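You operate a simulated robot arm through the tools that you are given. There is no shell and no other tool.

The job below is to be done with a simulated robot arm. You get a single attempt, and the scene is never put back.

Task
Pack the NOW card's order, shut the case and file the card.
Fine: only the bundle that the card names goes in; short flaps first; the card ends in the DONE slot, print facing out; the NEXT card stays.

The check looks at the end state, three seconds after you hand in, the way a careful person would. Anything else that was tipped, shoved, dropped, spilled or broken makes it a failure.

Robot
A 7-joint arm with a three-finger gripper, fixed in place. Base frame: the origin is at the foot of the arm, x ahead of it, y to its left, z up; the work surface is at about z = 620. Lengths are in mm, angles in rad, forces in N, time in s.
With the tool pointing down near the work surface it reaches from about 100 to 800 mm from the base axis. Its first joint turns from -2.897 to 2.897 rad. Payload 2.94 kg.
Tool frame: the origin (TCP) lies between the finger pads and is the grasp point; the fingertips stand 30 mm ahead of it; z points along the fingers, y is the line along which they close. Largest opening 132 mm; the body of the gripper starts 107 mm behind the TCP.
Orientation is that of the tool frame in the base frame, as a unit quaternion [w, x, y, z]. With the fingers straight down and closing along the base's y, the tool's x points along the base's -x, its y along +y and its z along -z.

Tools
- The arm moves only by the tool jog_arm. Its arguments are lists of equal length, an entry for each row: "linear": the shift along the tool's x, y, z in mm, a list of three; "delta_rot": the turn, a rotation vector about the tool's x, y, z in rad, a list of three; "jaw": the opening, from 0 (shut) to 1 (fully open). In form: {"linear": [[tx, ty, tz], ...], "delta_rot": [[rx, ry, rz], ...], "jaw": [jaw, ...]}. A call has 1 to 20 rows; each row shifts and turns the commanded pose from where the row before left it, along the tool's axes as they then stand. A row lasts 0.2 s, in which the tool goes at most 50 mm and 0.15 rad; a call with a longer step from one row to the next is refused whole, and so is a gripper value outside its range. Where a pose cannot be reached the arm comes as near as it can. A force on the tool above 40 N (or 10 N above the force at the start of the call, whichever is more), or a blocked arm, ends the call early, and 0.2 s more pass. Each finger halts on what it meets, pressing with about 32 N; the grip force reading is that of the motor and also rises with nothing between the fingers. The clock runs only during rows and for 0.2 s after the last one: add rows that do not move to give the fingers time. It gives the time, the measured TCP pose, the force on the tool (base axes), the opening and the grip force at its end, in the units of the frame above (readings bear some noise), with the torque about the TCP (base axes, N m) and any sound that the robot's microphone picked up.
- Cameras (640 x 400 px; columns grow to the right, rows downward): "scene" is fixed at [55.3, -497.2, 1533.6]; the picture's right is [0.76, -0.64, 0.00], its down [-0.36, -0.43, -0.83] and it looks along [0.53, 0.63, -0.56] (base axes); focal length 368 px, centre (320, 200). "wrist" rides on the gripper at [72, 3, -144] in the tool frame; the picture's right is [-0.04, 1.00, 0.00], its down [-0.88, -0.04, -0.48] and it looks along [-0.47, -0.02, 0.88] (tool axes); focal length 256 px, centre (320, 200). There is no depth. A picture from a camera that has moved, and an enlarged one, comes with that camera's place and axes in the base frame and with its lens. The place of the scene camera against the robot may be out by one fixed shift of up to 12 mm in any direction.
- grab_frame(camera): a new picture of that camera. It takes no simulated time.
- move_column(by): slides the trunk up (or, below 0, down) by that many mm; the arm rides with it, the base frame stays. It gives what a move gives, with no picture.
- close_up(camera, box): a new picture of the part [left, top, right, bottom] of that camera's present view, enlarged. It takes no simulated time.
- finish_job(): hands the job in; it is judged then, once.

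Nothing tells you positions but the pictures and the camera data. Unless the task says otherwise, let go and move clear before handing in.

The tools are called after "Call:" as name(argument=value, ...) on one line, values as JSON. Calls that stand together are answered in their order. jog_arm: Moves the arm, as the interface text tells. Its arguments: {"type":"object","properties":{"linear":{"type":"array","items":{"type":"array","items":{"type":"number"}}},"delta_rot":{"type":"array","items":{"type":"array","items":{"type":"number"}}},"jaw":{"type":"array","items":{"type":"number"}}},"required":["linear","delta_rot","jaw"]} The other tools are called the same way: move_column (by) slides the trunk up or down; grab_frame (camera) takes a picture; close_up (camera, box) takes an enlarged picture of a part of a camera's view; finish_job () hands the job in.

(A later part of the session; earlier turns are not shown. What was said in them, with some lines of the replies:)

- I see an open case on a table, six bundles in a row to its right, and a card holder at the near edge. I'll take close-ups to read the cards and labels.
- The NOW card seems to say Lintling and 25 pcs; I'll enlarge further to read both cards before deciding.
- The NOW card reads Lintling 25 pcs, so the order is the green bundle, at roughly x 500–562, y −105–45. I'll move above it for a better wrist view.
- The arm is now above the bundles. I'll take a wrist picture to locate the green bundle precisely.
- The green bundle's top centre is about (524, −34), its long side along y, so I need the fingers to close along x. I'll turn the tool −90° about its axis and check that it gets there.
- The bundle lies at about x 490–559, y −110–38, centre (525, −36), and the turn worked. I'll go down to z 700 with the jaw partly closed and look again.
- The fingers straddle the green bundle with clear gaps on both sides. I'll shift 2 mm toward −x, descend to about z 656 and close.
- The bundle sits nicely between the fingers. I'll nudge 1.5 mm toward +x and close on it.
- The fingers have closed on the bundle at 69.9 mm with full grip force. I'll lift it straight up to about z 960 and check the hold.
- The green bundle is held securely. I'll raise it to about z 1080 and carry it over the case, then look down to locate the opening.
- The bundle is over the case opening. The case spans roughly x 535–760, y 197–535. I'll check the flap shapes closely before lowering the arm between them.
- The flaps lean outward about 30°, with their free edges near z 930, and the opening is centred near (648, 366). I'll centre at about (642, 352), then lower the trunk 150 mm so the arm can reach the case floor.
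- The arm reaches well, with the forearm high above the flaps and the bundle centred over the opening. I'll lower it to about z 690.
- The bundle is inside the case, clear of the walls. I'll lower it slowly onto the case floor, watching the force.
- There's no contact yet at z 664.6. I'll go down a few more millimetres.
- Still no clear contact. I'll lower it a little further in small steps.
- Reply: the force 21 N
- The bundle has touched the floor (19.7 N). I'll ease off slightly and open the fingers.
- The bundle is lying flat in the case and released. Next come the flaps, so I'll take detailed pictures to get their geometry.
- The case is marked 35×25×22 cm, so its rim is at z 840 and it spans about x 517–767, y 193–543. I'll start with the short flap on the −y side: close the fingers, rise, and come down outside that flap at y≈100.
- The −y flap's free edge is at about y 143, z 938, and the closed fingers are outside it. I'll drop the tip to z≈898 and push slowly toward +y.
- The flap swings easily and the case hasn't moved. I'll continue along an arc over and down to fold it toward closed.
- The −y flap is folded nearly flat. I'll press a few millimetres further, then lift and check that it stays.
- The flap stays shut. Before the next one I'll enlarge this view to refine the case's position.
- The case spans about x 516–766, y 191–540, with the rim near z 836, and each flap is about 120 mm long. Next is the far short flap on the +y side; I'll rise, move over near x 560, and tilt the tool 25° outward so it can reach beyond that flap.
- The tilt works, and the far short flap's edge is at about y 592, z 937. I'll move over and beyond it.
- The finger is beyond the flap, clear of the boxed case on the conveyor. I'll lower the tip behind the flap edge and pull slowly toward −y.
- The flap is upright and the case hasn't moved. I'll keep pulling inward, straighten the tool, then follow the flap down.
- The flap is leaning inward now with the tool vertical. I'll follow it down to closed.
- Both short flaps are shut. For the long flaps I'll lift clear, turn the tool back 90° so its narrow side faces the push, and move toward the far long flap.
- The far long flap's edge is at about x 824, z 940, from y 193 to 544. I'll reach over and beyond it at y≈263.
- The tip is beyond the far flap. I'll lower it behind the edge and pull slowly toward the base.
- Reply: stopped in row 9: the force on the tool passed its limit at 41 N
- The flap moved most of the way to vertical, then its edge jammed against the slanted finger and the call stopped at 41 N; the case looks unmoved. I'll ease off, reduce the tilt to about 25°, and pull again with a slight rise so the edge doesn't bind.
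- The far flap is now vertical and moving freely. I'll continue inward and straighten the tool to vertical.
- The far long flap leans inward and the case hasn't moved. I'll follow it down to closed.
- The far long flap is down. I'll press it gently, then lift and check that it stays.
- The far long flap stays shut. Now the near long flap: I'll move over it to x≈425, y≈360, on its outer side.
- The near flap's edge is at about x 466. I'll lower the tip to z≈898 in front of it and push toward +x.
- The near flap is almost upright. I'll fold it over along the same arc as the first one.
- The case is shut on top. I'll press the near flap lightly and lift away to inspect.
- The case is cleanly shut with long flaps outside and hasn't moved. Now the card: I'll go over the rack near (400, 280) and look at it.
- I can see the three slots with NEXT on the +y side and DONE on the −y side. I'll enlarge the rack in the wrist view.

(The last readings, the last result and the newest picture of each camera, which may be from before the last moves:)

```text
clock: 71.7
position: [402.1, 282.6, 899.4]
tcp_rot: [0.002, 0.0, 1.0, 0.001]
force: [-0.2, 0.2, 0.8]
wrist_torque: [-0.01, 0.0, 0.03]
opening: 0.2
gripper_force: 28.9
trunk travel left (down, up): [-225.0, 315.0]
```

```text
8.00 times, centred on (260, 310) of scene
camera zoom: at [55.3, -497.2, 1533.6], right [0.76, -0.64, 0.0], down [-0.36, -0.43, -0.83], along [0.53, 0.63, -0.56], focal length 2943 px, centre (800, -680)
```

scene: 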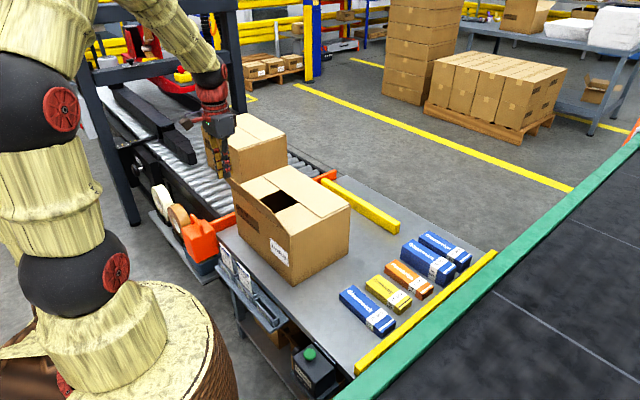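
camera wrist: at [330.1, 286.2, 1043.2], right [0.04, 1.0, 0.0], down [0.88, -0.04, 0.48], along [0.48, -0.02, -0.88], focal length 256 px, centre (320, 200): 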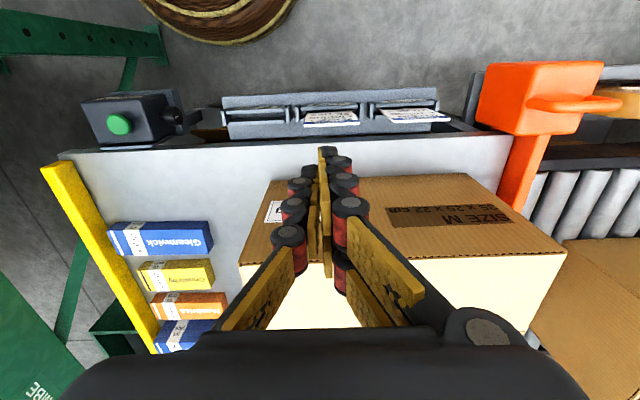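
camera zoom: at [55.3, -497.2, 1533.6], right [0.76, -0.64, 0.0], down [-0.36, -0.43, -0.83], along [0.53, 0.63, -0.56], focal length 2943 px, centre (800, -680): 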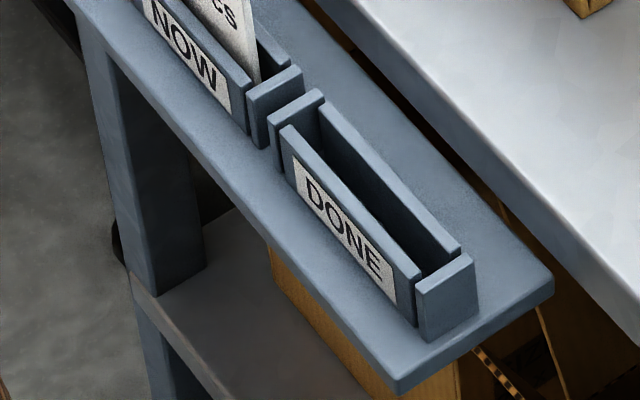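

The NOW card stands at about x 404, y 261–335, with its top at z≈703; the DONE slot is centred at about (402, 181), panel tops at z≈620. I'll turn the tool −90° so the fingers close across the card and look along the rack.

Call:
jog_arm(linear=[[0, -4, 0], [0, -4, 0], [0, -4, 0], [0, -4, 0], [0, 0, 0], [0, 0, 0], [0, 0, 0], [0, 0, 0], [0, 0, 0], [0, 0, 0], [0, 0, 0], [0, 0, 0], [0, 0, 0], [0, 0, 0], [0, 0, 0], [0, 0, 0]], delta_rot=[[0, 0, 0], [0, 0, 0], [0, 0, 0], [0, 0, 0], [0, 0, -0.1428], [0, 0, -0.1428], [0, 0, -0.1428], [0, 0, -0.1428], [0, 0, -0.1428], [0, 0, -0.1428], [0, 0, -0.1428], [0, 0, -0.1428], [0, 0, -0.1428], [0, 0, -0.1428], [0, 0, -0.1428], [0, 0, 0]], jaw=[0, 0, 0, 0, 0.1, 0.2, 0.3, 0.3, 0.3, 0.3, 0.3, 0.3, 0.3, 0.3, 0.3, 0.3])

Call:
grab_frame(camera="wrist")

Call:
close_up(camera="wrist", box=[220, 20, 420, 240])

```text
clock: 75.1
position: [400.3, 266.0, 901.9]
tcp_rot: [-0.002, 0.708, -0.707, -0.001]
force: [0.3, -0.3, -0.5]
wrist_torque: [0.04, 0.01, 0.0]
opening: 39.7
gripper_force: 0.0
trunk travel left (down, up): [-225.0, 315.0]
```

```text
taken
camera wrist: at [398.2, 193.0, 1044.2], right [-1.0, 0.04, 0.0], down [0.04, 0.88, 0.48], along [0.02, 0.48, -0.88], focal length 256 px, centre (320, 200)
```

wrist: 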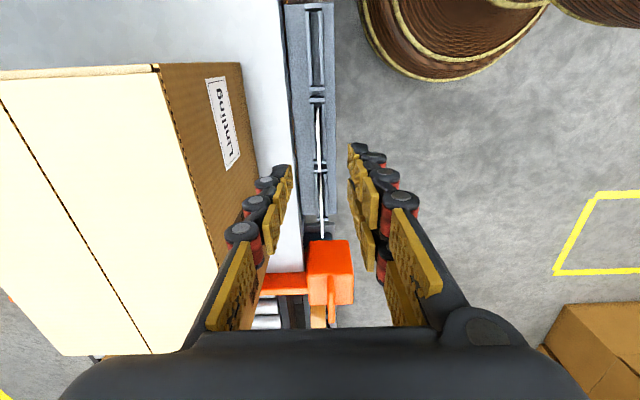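

```text
1.82 times, centred on (320, 130) of wrist
camera zoom: at [398.2, 193.0, 1044.2], right [-1.0, 0.04, 0.0], down [0.04, 0.88, 0.48], along [0.02, 0.48, -0.88], focal length 465 px, centre (320, 327)
```

zoom: 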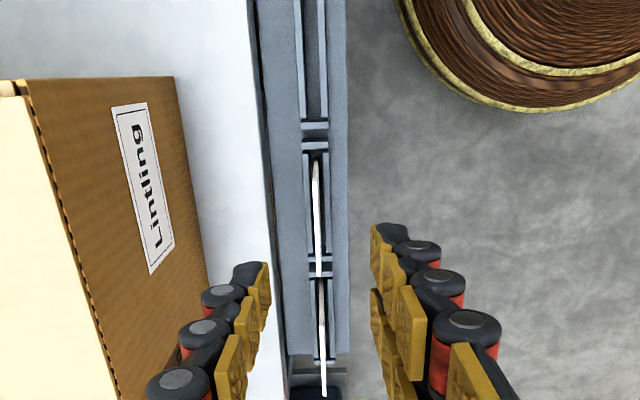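

I can see the rack edge-on from above. I'll come lower, to about z 790, for a finer look at the card and both slots.

Call:
jog_arm(linear=[[10, 0, 36], [10, 0, 36], [6, 0, 36], [0, 0, 0]], delta_rot=[[0, 0, 0], [0, 0, 0], [0, 0, 0], [0, 0, 0]], jaw=[0.3, 0.3, 0.3, 0.3])

Call:
close_up(camera="wrist", box=[240, 0, 400, 100])

Call:
close_up(camera="wrist", box=[240, 60, 400, 220])

```text
clock: 76.1
position: [402.4, 241.5, 794.0]
tcp_rot: [0.001, -0.707, 0.708, 0.001]
force: [0.4, 0.2, -0.3]
wrist_torque: [-0.04, 0.02, 0.04]
opening: 39.6
gripper_force: 0.1
trunk travel left (down, up): [-225.0, 315.0]
```

```text
4.00 times, centred on (320, 50) of wrist
camera zoom: at [399.0, 168.5, 936.0], right [-1.0, 0.04, 0.0], down [0.04, 0.88, 0.48], along [0.02, 0.48, -0.88], focal length 1024 px, centre (320, 800)
```

zoom: 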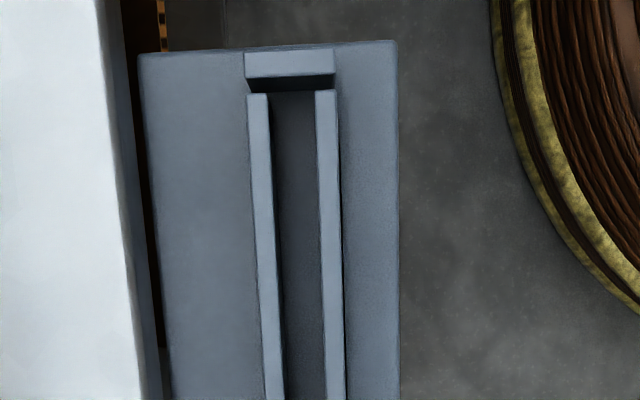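

```text
2.50 times, centred on (320, 140) of wrist
camera zoom: at [399.0, 168.5, 936.0], right [-1.0, 0.04, 0.0], down [0.04, 0.88, 0.48], along [0.02, 0.48, -0.88], focal length 640 px, centre (320, 350)
```

zoom: 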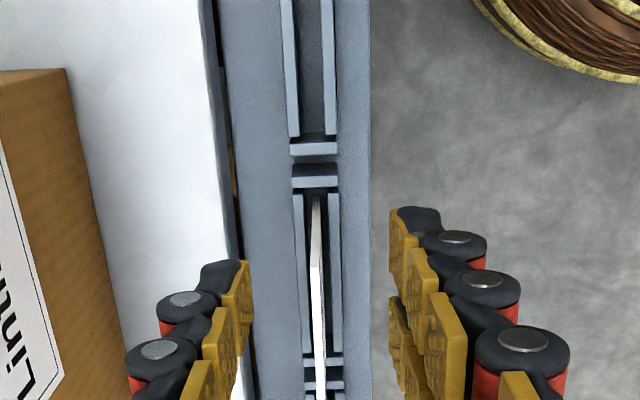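

Both slots line up: each gap runs about x 398–410, the NOW card stands upright at x≈404 and the DONE slot spans y≈134–223. I'll move above the card at y 298 with the fingers 40 mm apart.

Call:
jog_arm(linear=[[-28.2, -1, 17], [-28.2, -1, 17], [0, 0, 0], [0, 0, 0]], delta_rot=[[0, 0, 0], [0, 0, 0], [0, 0, 0], [0, 0, 0]], jaw=[0.3, 0.3, 0.3, 0.3])

Call:
close_up(camera="wrist", box=[240, 20, 400, 240])

Call:
close_up(camera="scene", box=[200, 220, 300, 320])

```text
clock: 77.1
position: [403.2, 296.0, 760.6]
tcp_rot: [0.002, -0.707, 0.707, 0.0]
force: [-0.2, 0.2, 0.1]
wrist_torque: [0.06, 0.01, -0.01]
opening: 39.8
gripper_force: 0.1
trunk travel left (down, up): [-225.0, 315.0]
```

```text
1.82 times, centred on (320, 130) of wrist
camera zoom: at [400.8, 224.1, 903.4], right [-1.0, 0.04, 0.0], down [0.04, 0.88, 0.48], along [0.02, 0.48, -0.88], focal length 465 px, centre (320, 327)
```

zoom: 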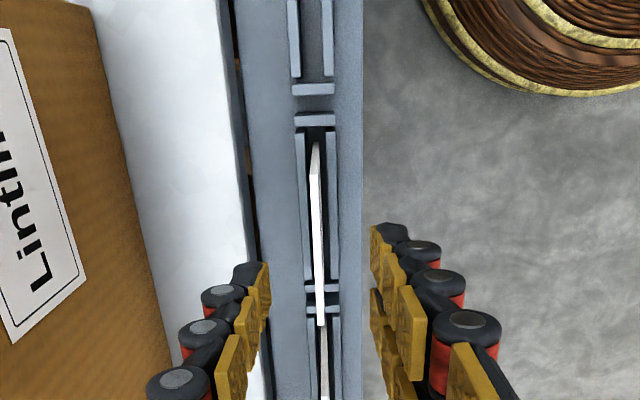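

```text
4.00 times, centred on (250, 270) of scene
camera zoom: at [55.3, -497.2, 1533.6], right [0.76, -0.64, 0.0], down [-0.36, -0.43, -0.83], along [0.53, 0.63, -0.56], focal length 1472 px, centre (600, -80)
```

zoom: 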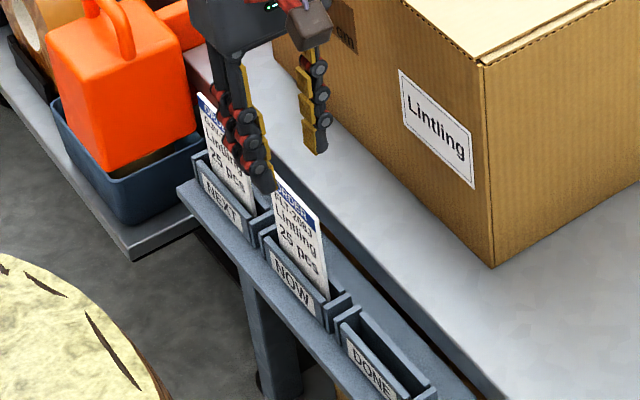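

The card's top runs y 262–331 at x 404.5, and the tool is centred on it. I'll lower the fingers around the card to z≈688.

Call:
jog_arm(linear=[[0, -0.4, 24], [0, -0.3, 24], [0, -0.3, 24], [0, 0, 0]], delta_rot=[[0, 0, 0], [0, 0, 0], [0, 0, 0], [0, 0, 0]], jaw=[0.3, 0.3, 0.3, 0.3])

Call:
close_up(camera="wrist", box=[220, 20, 420, 270])

Call:
close_up(camera="scene", box=[200, 220, 300, 320])

```text
clock: 78.1
position: [405.2, 296.5, 688.9]
tcp_rot: [-0.002, 0.707, -0.707, 0.0]
force: [0.8, 0.0, -0.6]
wrist_torque: [0.02, 0.0, 0.02]
opening: 39.5
gripper_force: 0.0
trunk travel left (down, up): [-225.0, 315.0]
```

```text
1.60 times, centred on (320, 145) of wrist
camera zoom: at [402.6, 224.0, 831.8], right [-1.0, 0.04, 0.0], down [0.04, 0.88, 0.48], along [0.02, 0.48, -0.88], focal length 410 px, centre (320, 288)
```

zoom: 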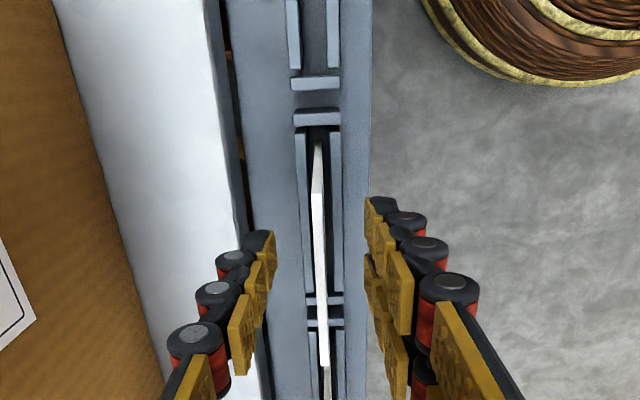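

```text
4.00 times, centred on (250, 270) of scene
camera zoom: at [55.3, -497.2, 1533.6], right [0.76, -0.64, 0.0], down [-0.36, -0.43, -0.83], along [0.53, 0.63, -0.56], focal length 1472 px, centre (600, -80)
```

zoom: 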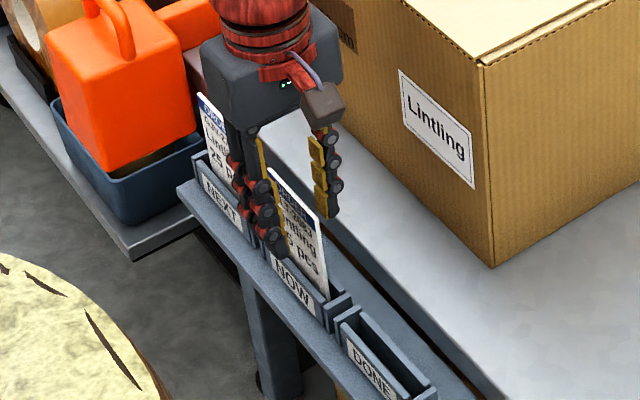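

The card is centred between the fingers, well above the slot. I'll close on it.

Call:
jog_arm(linear=[[0, 0, 0], [0, 0, 0], [0, 0, 0], [0, 0, 0], [0, 0, 0]], delta_rot=[[0, 0, 0], [0, 0, 0], [0, 0, 0], [0, 0, 0], [0, 0, 0]], jaw=[0.2, 0.1, 0.0, 0.0, 0.0])

Call:
close_up(camera="wrist", box=[220, 20, 420, 270])

```text
clock: 79.3
position: [404.4, 297.2, 687.7]
tcp_rot: [-0.002, 0.707, -0.707, -0.001]
force: [0.4, -0.3, 0.1]
wrist_torque: [0.0, 0.02, 0.01]
opening: 6.1
gripper_force: 31.7
trunk travel left (down, up): [-225.0, 315.0]
```

```text
1.60 times, centred on (320, 145) of wrist
camera zoom: at [402.4, 223.9, 832.0], right [-1.0, 0.04, 0.0], down [0.04, 0.88, 0.48], along [0.02, 0.48, -0.88], focal length 410 px, centre (320, 288)
```

zoom: 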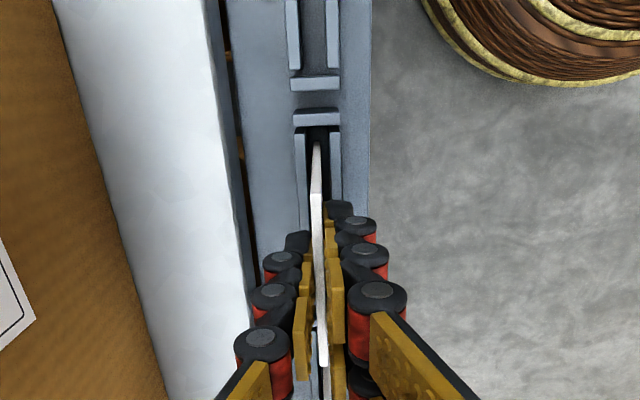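

The card is gripped. I'll lift it straight out of the slot.

Call:
jog_arm(linear=[[0, 0, -6], [0, 0, -10], [0, 0, -16], [0, 0, -16], [0, 0, -16], [0, 0, -16], [0, 0, 0]], delta_rot=[[0, 0, 0], [0, 0, 0], [0, 0, 0], [0, 0, 0], [0, 0, 0], [0, 0, 0], [0, 0, 0]], jaw=[0, 0, 0, 0, 0, 0, 0])

Call:
grab_frame(camera="wrist")

Call:
close_up(camera="scene", box=[200, 220, 300, 320])

```text
clock: 80.9
position: [403.2, 296.6, 768.9]
tcp_rot: [-0.001, 0.707, -0.707, 0.0]
force: [0.9, 0.2, 1.3]
wrist_torque: [-0.02, -0.03, 0.01]
opening: 6.0
gripper_force: 31.7
trunk travel left (down, up): [-225.0, 315.0]
```

```text
taken
camera wrist: at [401.9, 224.8, 911.6], right [-1.0, 0.04, 0.0], down [0.04, 0.88, 0.48], along [0.02, 0.48, -0.88], focal length 256 px, centre (320, 200)
```

wrist: 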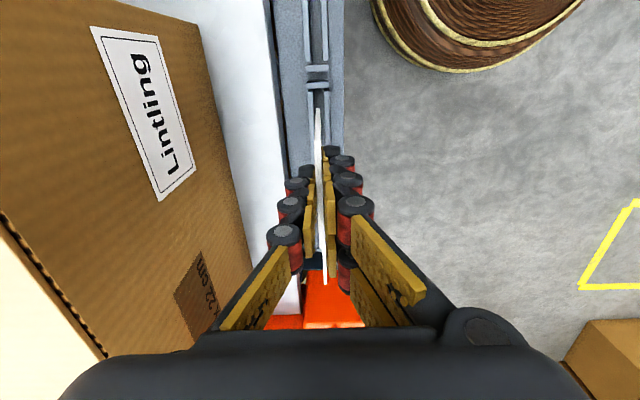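

```text
4.00 times, centred on (250, 270) of scene
camera zoom: at [55.3, -497.2, 1533.6], right [0.76, -0.64, 0.0], down [-0.36, -0.43, -0.83], along [0.53, 0.63, -0.56], focal length 1472 px, centre (600, -80)
```

zoom: 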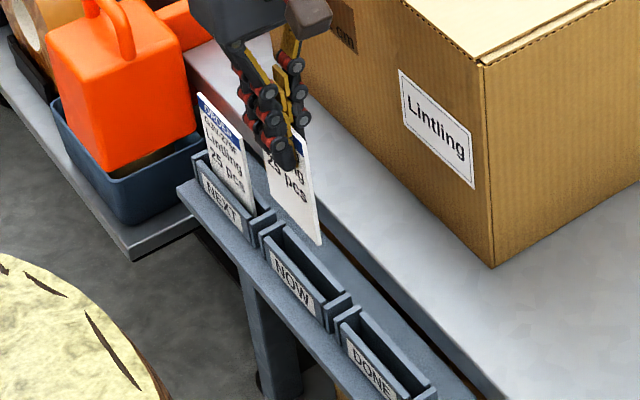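

The card is clear of the slot with the print still facing the base, and its bottom edge at z≈677. I'll carry it 118 mm toward −y over the DONE slot.

Call:
jog_arm(linear=[[20, 0, 0], [30, 0, 0], [30, 0, 0], [25, 0, 0], [13, 0, 0], [0, 0, 0], [0, 0, 0]], delta_rot=[[0, 0, 0], [0, 0, 0], [0, 0, 0], [0, 0, 0], [0, 0, 0], [0, 0, 0], [0, 0, 0]], jaw=[0, 0, 0, 0, 0, 0, 0])

Call:
close_up(camera="wrist", box=[220, 20, 420, 270])

Call:
close_up(camera="scene", box=[220, 240, 300, 340])

```text
clock: 82.5
position: [404.6, 178.9, 765.9]
tcp_rot: [-0.002, 0.707, -0.707, 0.0]
force: [0.0, -0.6, 0.8]
wrist_torque: [0.03, -0.01, 0.0]
opening: 5.8
gripper_force: 31.6
trunk travel left (down, up): [-225.0, 315.0]
```

```text
1.60 times, centred on (320, 145) of wrist
camera zoom: at [402.2, 106.2, 909.7], right [-1.0, 0.04, 0.0], down [0.04, 0.88, 0.48], along [0.02, 0.48, -0.88], focal length 410 px, centre (320, 288)
```

zoom: 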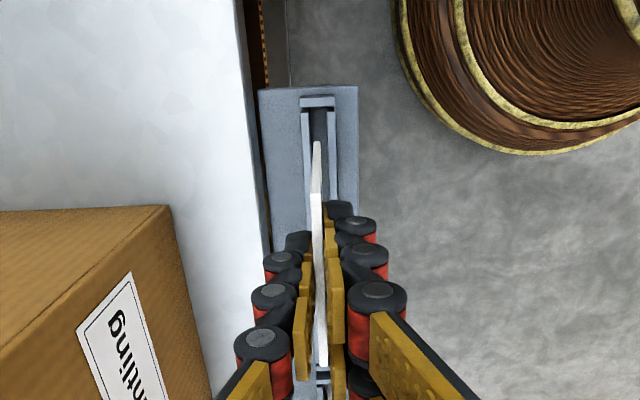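

```text
4.00 times, centred on (260, 290) of scene
camera zoom: at [55.3, -497.2, 1533.6], right [0.76, -0.64, 0.0], down [-0.36, -0.43, -0.83], along [0.53, 0.63, -0.56], focal length 1472 px, centre (560, -160)
```

zoom: 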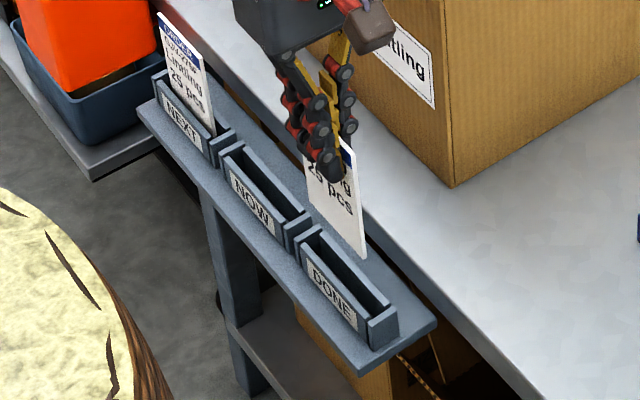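

The card hangs over the DONE slot. I'll zoom in to check its alignment across the 12 mm gap before lowering.

Call:
close_up(camera="wrist", box=[280, 60, 360, 160])

Call:
close_up(camera="scene", box=[245, 265, 295, 325])

```text
4.00 times, centred on (320, 110) of wrist
camera zoom: at [402.2, 106.2, 909.7], right [-1.0, 0.04, 0.0], down [0.04, 0.88, 0.48], along [0.02, 0.48, -0.88], focal length 1024 px, centre (320, 560)
```

zoom: 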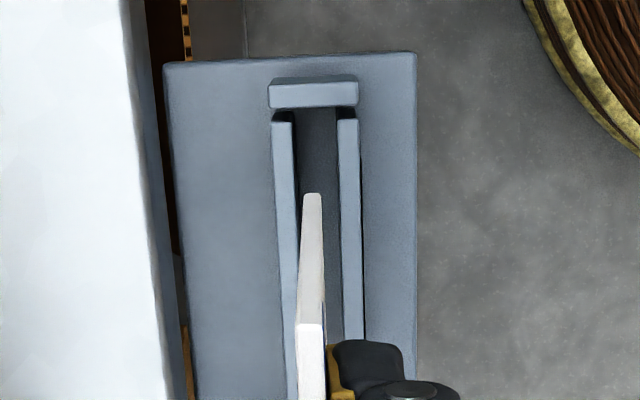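

```text
6.67 times, centred on (270, 295) of scene
camera zoom: at [55.3, -497.2, 1533.6], right [0.76, -0.64, 0.0], down [-0.36, -0.43, -0.83], along [0.53, 0.63, -0.56], focal length 2453 px, centre (653, -433)
```

zoom: 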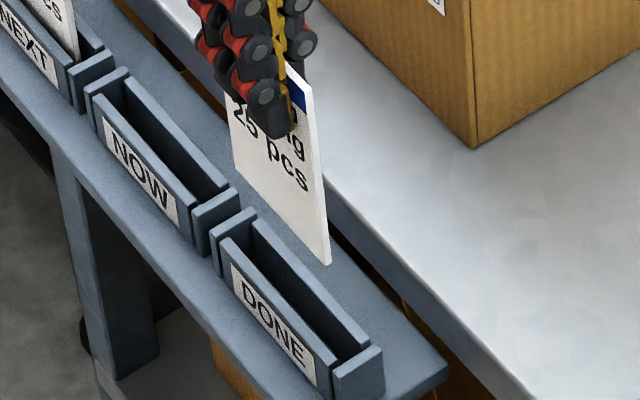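

The card is vertical, 5 mm clear on one side and 3 mm on the other; I'll shift 0.8 mm to centre it and lower it slowly into the DONE slot.

Call:
jog_arm(linear=[[0, 0.8, 10], [0, 0, 14], [0, 0, 14], [0, 0, 8], [0, 0, 0]], delta_rot=[[0, 0, 0], [0, 0, 0], [0, 0, 0], [0, 0, 0], [0, 0, 0]], jaw=[0, 0, 0, 0, 0])

Call:
close_up(camera="wrist", box=[280, 40, 360, 140])

Call:
close_up(camera="scene", box=[245, 265, 295, 325])

```text
clock: 83.7
position: [404.4, 179.8, 719.4]
tcp_rot: [-0.003, 0.707, -0.707, -0.001]
force: [-0.4, 0.7, -0.3]
wrist_torque: [-0.01, 0.01, -0.01]
opening: 6.0
gripper_force: 31.7
trunk travel left (down, up): [-225.0, 315.0]
```

```text
4.00 times, centred on (320, 90) of wrist
camera zoom: at [401.4, 107.1, 863.2], right [-1.0, 0.04, 0.0], down [0.04, 0.88, 0.48], along [0.02, 0.48, -0.88], focal length 1024 px, centre (320, 640)
```

zoom: 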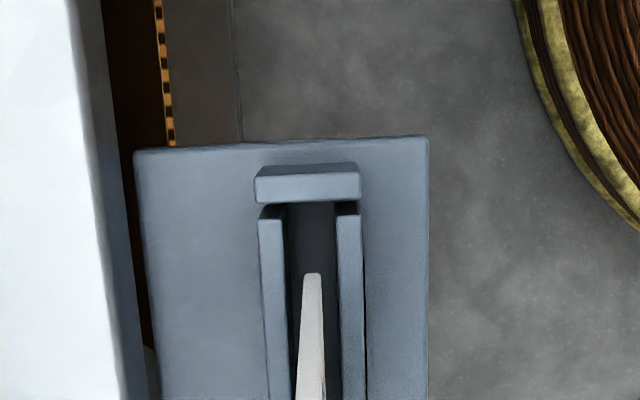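

```text
6.67 times, centred on (270, 295) of scene
camera zoom: at [55.3, -497.2, 1533.6], right [0.76, -0.64, 0.0], down [-0.36, -0.43, -0.83], along [0.53, 0.63, -0.56], focal length 2453 px, centre (653, -433)
```

zoom: 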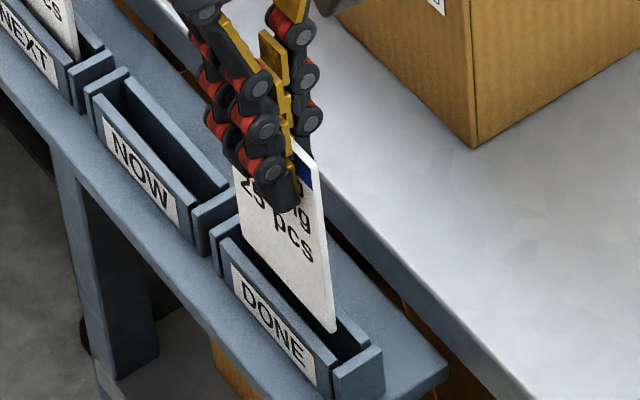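

The card is centred right above the slot gap. I'll lower it in.

Call:
jog_arm(linear=[[0, 0, 6], [0, 0, 7], [0, 0, 7], [0, 0, 6], [0, 0, 2], [0, 0, 0]], delta_rot=[[0, 0, 0], [0, 0, 0], [0, 0, 0], [0, 0, 0], [0, 0, 0], [0, 0, 0]], jaw=[0, 0, 0, 0, 0, 0])

Call:
close_up(camera="wrist", box=[260, 20, 380, 180])

Call:
close_up(camera="scene", box=[245, 265, 295, 325])

```text
clock: 85.1
position: [404.1, 179.0, 693.6]
tcp_rot: [0.002, -0.707, 0.707, 0.002]
force: [-0.7, 0.3, 0.1]
wrist_torque: [0.01, 0.0, -0.03]
opening: 5.8
gripper_force: 31.9
trunk travel left (down, up): [-225.0, 315.0]
```

```text
2.50 times, centred on (320, 100) of wrist
camera zoom: at [401.0, 106.6, 836.2], right [-1.0, 0.04, 0.0], down [0.04, 0.88, 0.48], along [0.02, 0.48, -0.88], focal length 640 px, centre (320, 450)
```

zoom: 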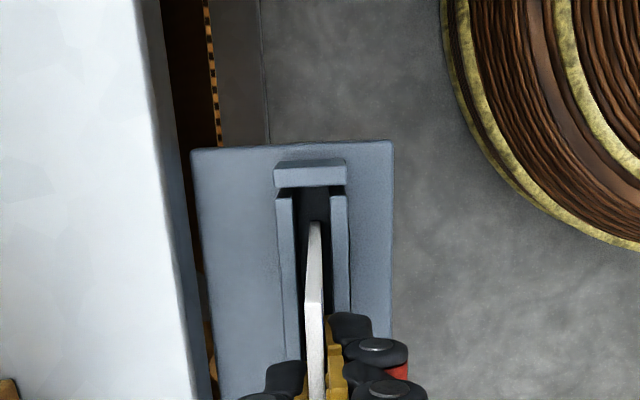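

```text
6.67 times, centred on (270, 295) of scene
camera zoom: at [55.3, -497.2, 1533.6], right [0.76, -0.64, 0.0], down [-0.36, -0.43, -0.83], along [0.53, 0.63, -0.56], focal length 2453 px, centre (653, -433)
```

zoom: 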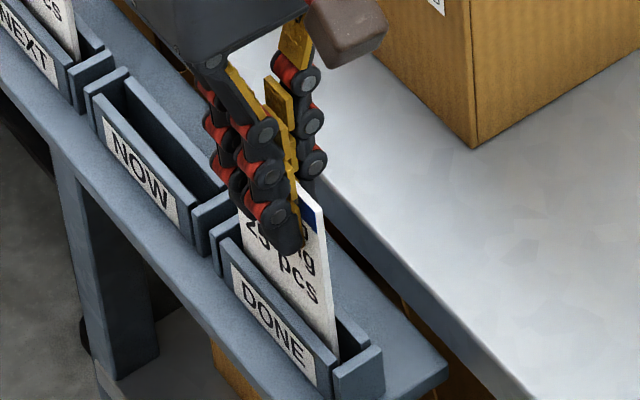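

The card has gone into the DONE slot freely. I'll lower the last few millimetres to seat it.

Call:
jog_arm(linear=[[0, 0, 2], [0, 0, 2], [0, 0, 1.5], [0, 0, 0]], delta_rot=[[0, 0, 0], [0, 0, 0], [0, 0, 0], [0, 0, 0]], jaw=[0, 0, 0, 0])

```text
clock: 86.1
position: [403.5, 178.1, 687.2]
tcp_rot: [-0.003, 0.708, -0.707, 0.0]
force: [-0.6, -2.5, 11.7]
wrist_torque: [-0.16, -0.06, -0.01]
opening: 6.1
gripper_force: 32.2
trunk travel left (down, up): [-225.0, 315.0]
```

The card is seated (11.7 N on the floor of the slot). I'll ease off and open the fingers, then rise straight up.

Call:
jog_arm(linear=[[0, 0, -0.8], [0, 0, 0], [0, 0, 0], [0, 0, 0], [0, 0, 0], [0, 0, 0]], delta_rot=[[0, 0, 0], [0, 0, 0], [0, 0, 0], [0, 0, 0], [0, 0, 0], [0, 0, 0]], jaw=[0.04, 0.1, 0.18, 0.25, 0.3, 0.3])

Call:
close_up(camera="wrist", box=[220, 20, 420, 270])

Call:
close_up(camera="scene", box=[220, 240, 300, 340])

```text
clock: 87.5
position: [403.3, 178.6, 687.5]
tcp_rot: [-0.002, 0.707, -0.707, -0.001]
force: [-0.6, 0.0, 0.1]
wrist_torque: [-0.01, -0.02, 0.02]
opening: 39.6
gripper_force: 0.1
trunk travel left (down, up): [-225.0, 315.0]
```

```text
1.60 times, centred on (320, 145) of wrist
camera zoom: at [400.8, 106.3, 831.7], right [-1.0, 0.04, 0.0], down [0.04, 0.88, 0.48], along [0.02, 0.48, -0.88], focal length 410 px, centre (320, 288)
```

zoom: 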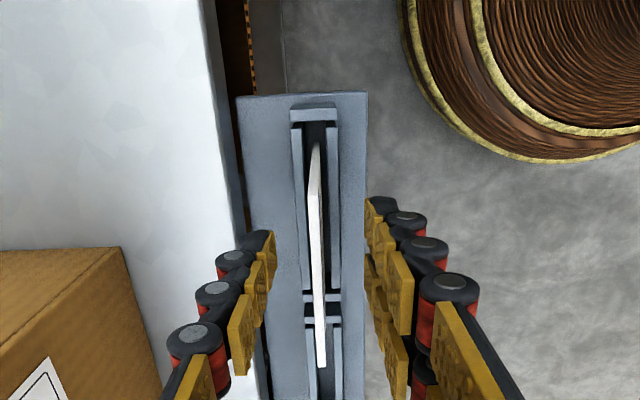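

```text
4.00 times, centred on (260, 290) of scene
camera zoom: at [55.3, -497.2, 1533.6], right [0.76, -0.64, 0.0], down [-0.36, -0.43, -0.83], along [0.53, 0.63, -0.56], focal length 1472 px, centre (560, -160)
```

zoom: 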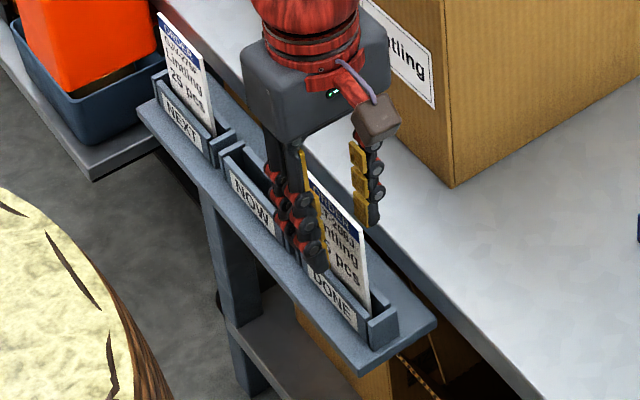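

The card stands in the DONE slot with its print facing out. I'll rise straight up and clear, then check the whole scene.

Call:
jog_arm(linear=[[0, 0, -15], [0, 0, -30], [0, 0, -40], [0, 0, -40], [0, 0, -40], [0, 0, -40], [0, 0, -40], [0, 0, -40], [0, 0, 0]], delta_rot=[[0, 0, 0], [0, 0, 0], [0, 0, 0], [0, 0, 0], [0, 0, 0], [0, 0, 0], [0, 0, 0], [0, 0, 0], [0, 0, 0]], jaw=[0.3, 0.3, 0.3, 0.3, 0.3, 0.3, 0.3, 0.3, 0.3])

Call:
grab_frame(camera="scene")

Call:
close_up(camera="scene", box=[200, 220, 300, 340])

Call:
close_up(camera="scene", box=[215, 140, 375, 290])

Call:
grab_frame(camera="wrist")

```text
clock: 89.5
position: [402.2, 177.1, 977.1]
tcp_rot: [-0.003, 0.707, -0.707, -0.001]
force: [-0.7, 0.3, 0.4]
wrist_torque: [0.01, 0.0, 0.02]
opening: 39.7
gripper_force: 0.0
trunk travel left (down, up): [-225.0, 315.0]
```

```text
taken
```

scene: 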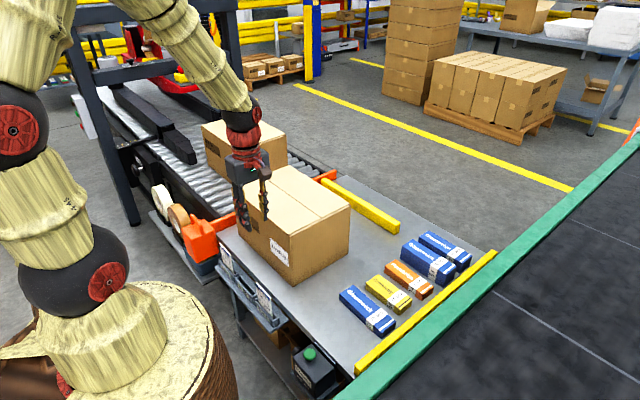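

```text
3.33 times, centred on (250, 280) of scene
camera zoom: at [55.3, -497.2, 1533.6], right [0.76, -0.64, 0.0], down [-0.36, -0.43, -0.83], along [0.53, 0.63, -0.56], focal length 1226 px, centre (553, -67)
```

zoom: 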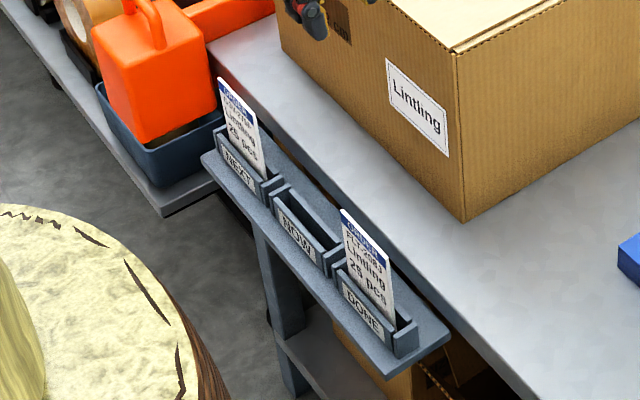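

```text
2.67 times, centred on (295, 215) of scene
camera zoom: at [55.3, -497.2, 1533.6], right [0.76, -0.64, 0.0], down [-0.36, -0.43, -0.83], along [0.53, 0.63, -0.56], focal length 981 px, centre (387, 160)
```

zoom: 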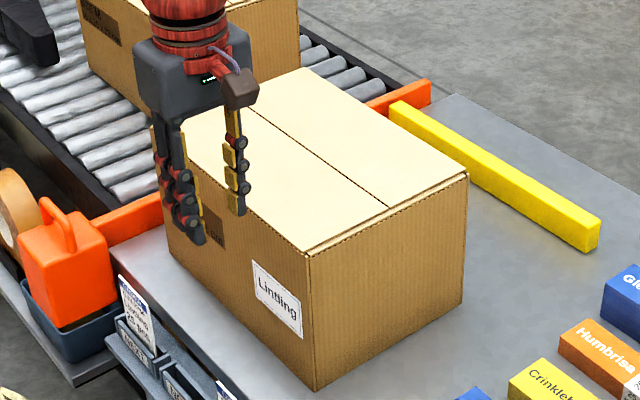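

```text
taken
camera wrist: at [400.6, 104.7, 1119.8], right [-1.0, 0.04, 0.0], down [0.04, 0.88, 0.48], along [0.02, 0.48, -0.88], focal length 256 px, centre (320, 200)
```

wrist: 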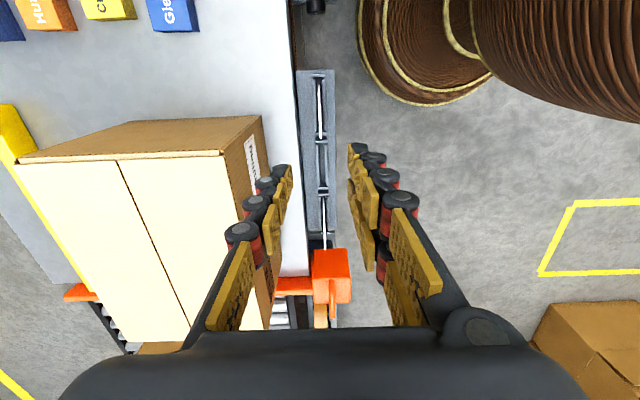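

Everything looks in order: the card is in DONE, NEXT is untouched, the NOW slot is empty, and the other bundles are in place. I'll take one last enlarged look at the case lid and bundles.

Call:
close_up(camera="scene", box=[270, 165, 360, 255])

Call:
close_up(camera="scene", box=[320, 210, 500, 360])

Call:
close_up(camera="scene", box=[245, 270, 285, 330])

```text
4.44 times, centred on (315, 210) of scene
camera zoom: at [55.3, -497.2, 1533.6], right [0.76, -0.64, 0.0], down [-0.36, -0.43, -0.83], along [0.53, 0.63, -0.56], focal length 1635 px, centre (342, 156)
```

zoom: 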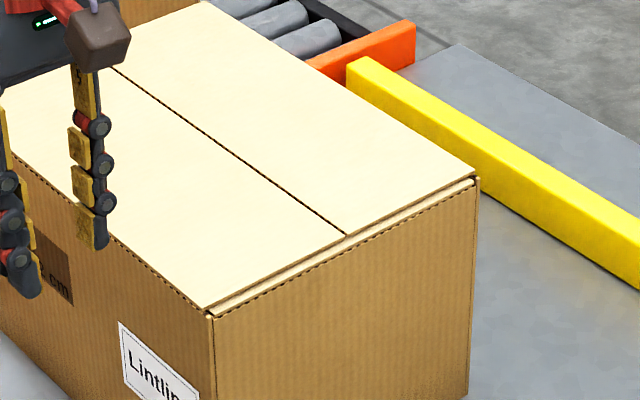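

```text
2.67 times, centred on (410, 285) of scene
camera zoom: at [55.3, -497.2, 1533.6], right [0.76, -0.64, 0.0], down [-0.36, -0.43, -0.83], along [0.53, 0.63, -0.56], focal length 981 px, centre (80, -27)
```

zoom: 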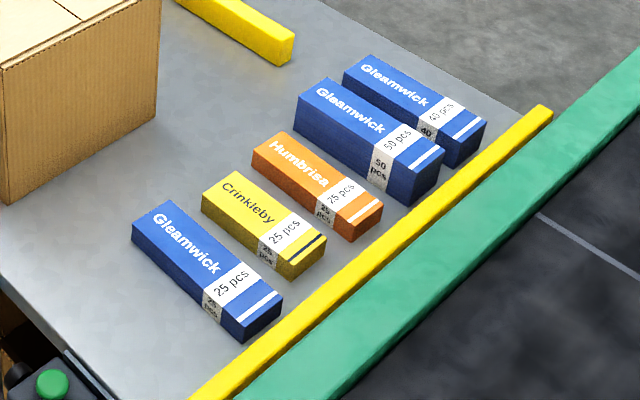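

```text
6.67 times, centred on (265, 300) of scene
camera zoom: at [55.3, -497.2, 1533.6], right [0.76, -0.64, 0.0], down [-0.36, -0.43, -0.83], along [0.53, 0.63, -0.56], focal length 2453 px, centre (687, -467)
```

zoom: 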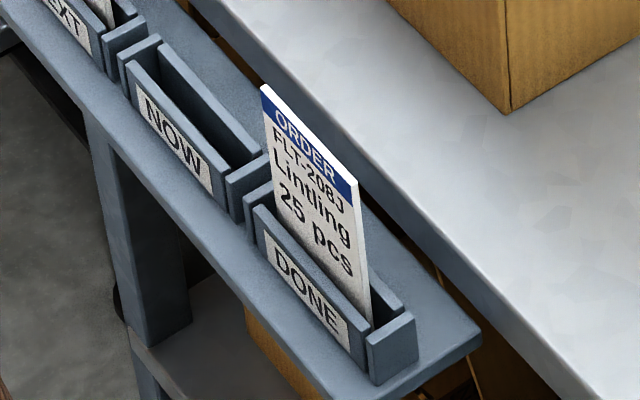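

The case is shut flat with the Lintling bundle inside, card FLT-208J sits in DONE with its print facing out, and nothing else was disturbed. The arm is clear, so I'm handing in.

Call:
finish_job()

```text
The job is handed in.
```

The job is handed in. The green Lintling 25 pcs bundle named on the NOW card is in the case, lying flat on its floor. The case is shut, short flaps first and then the two long flaps on top.

The NOW card (FLT-208J) stands in the DONE slot with its print facing out. The NEXT card and the other five bundles are where they started.

While folding the far long flap, its edge jammed briefly against the finger and the move stopped at 41 N. I backed off and folded it at a shallower angle. The case showed no visible shift in the pictures.

The arm is clear of the case and the card rack.
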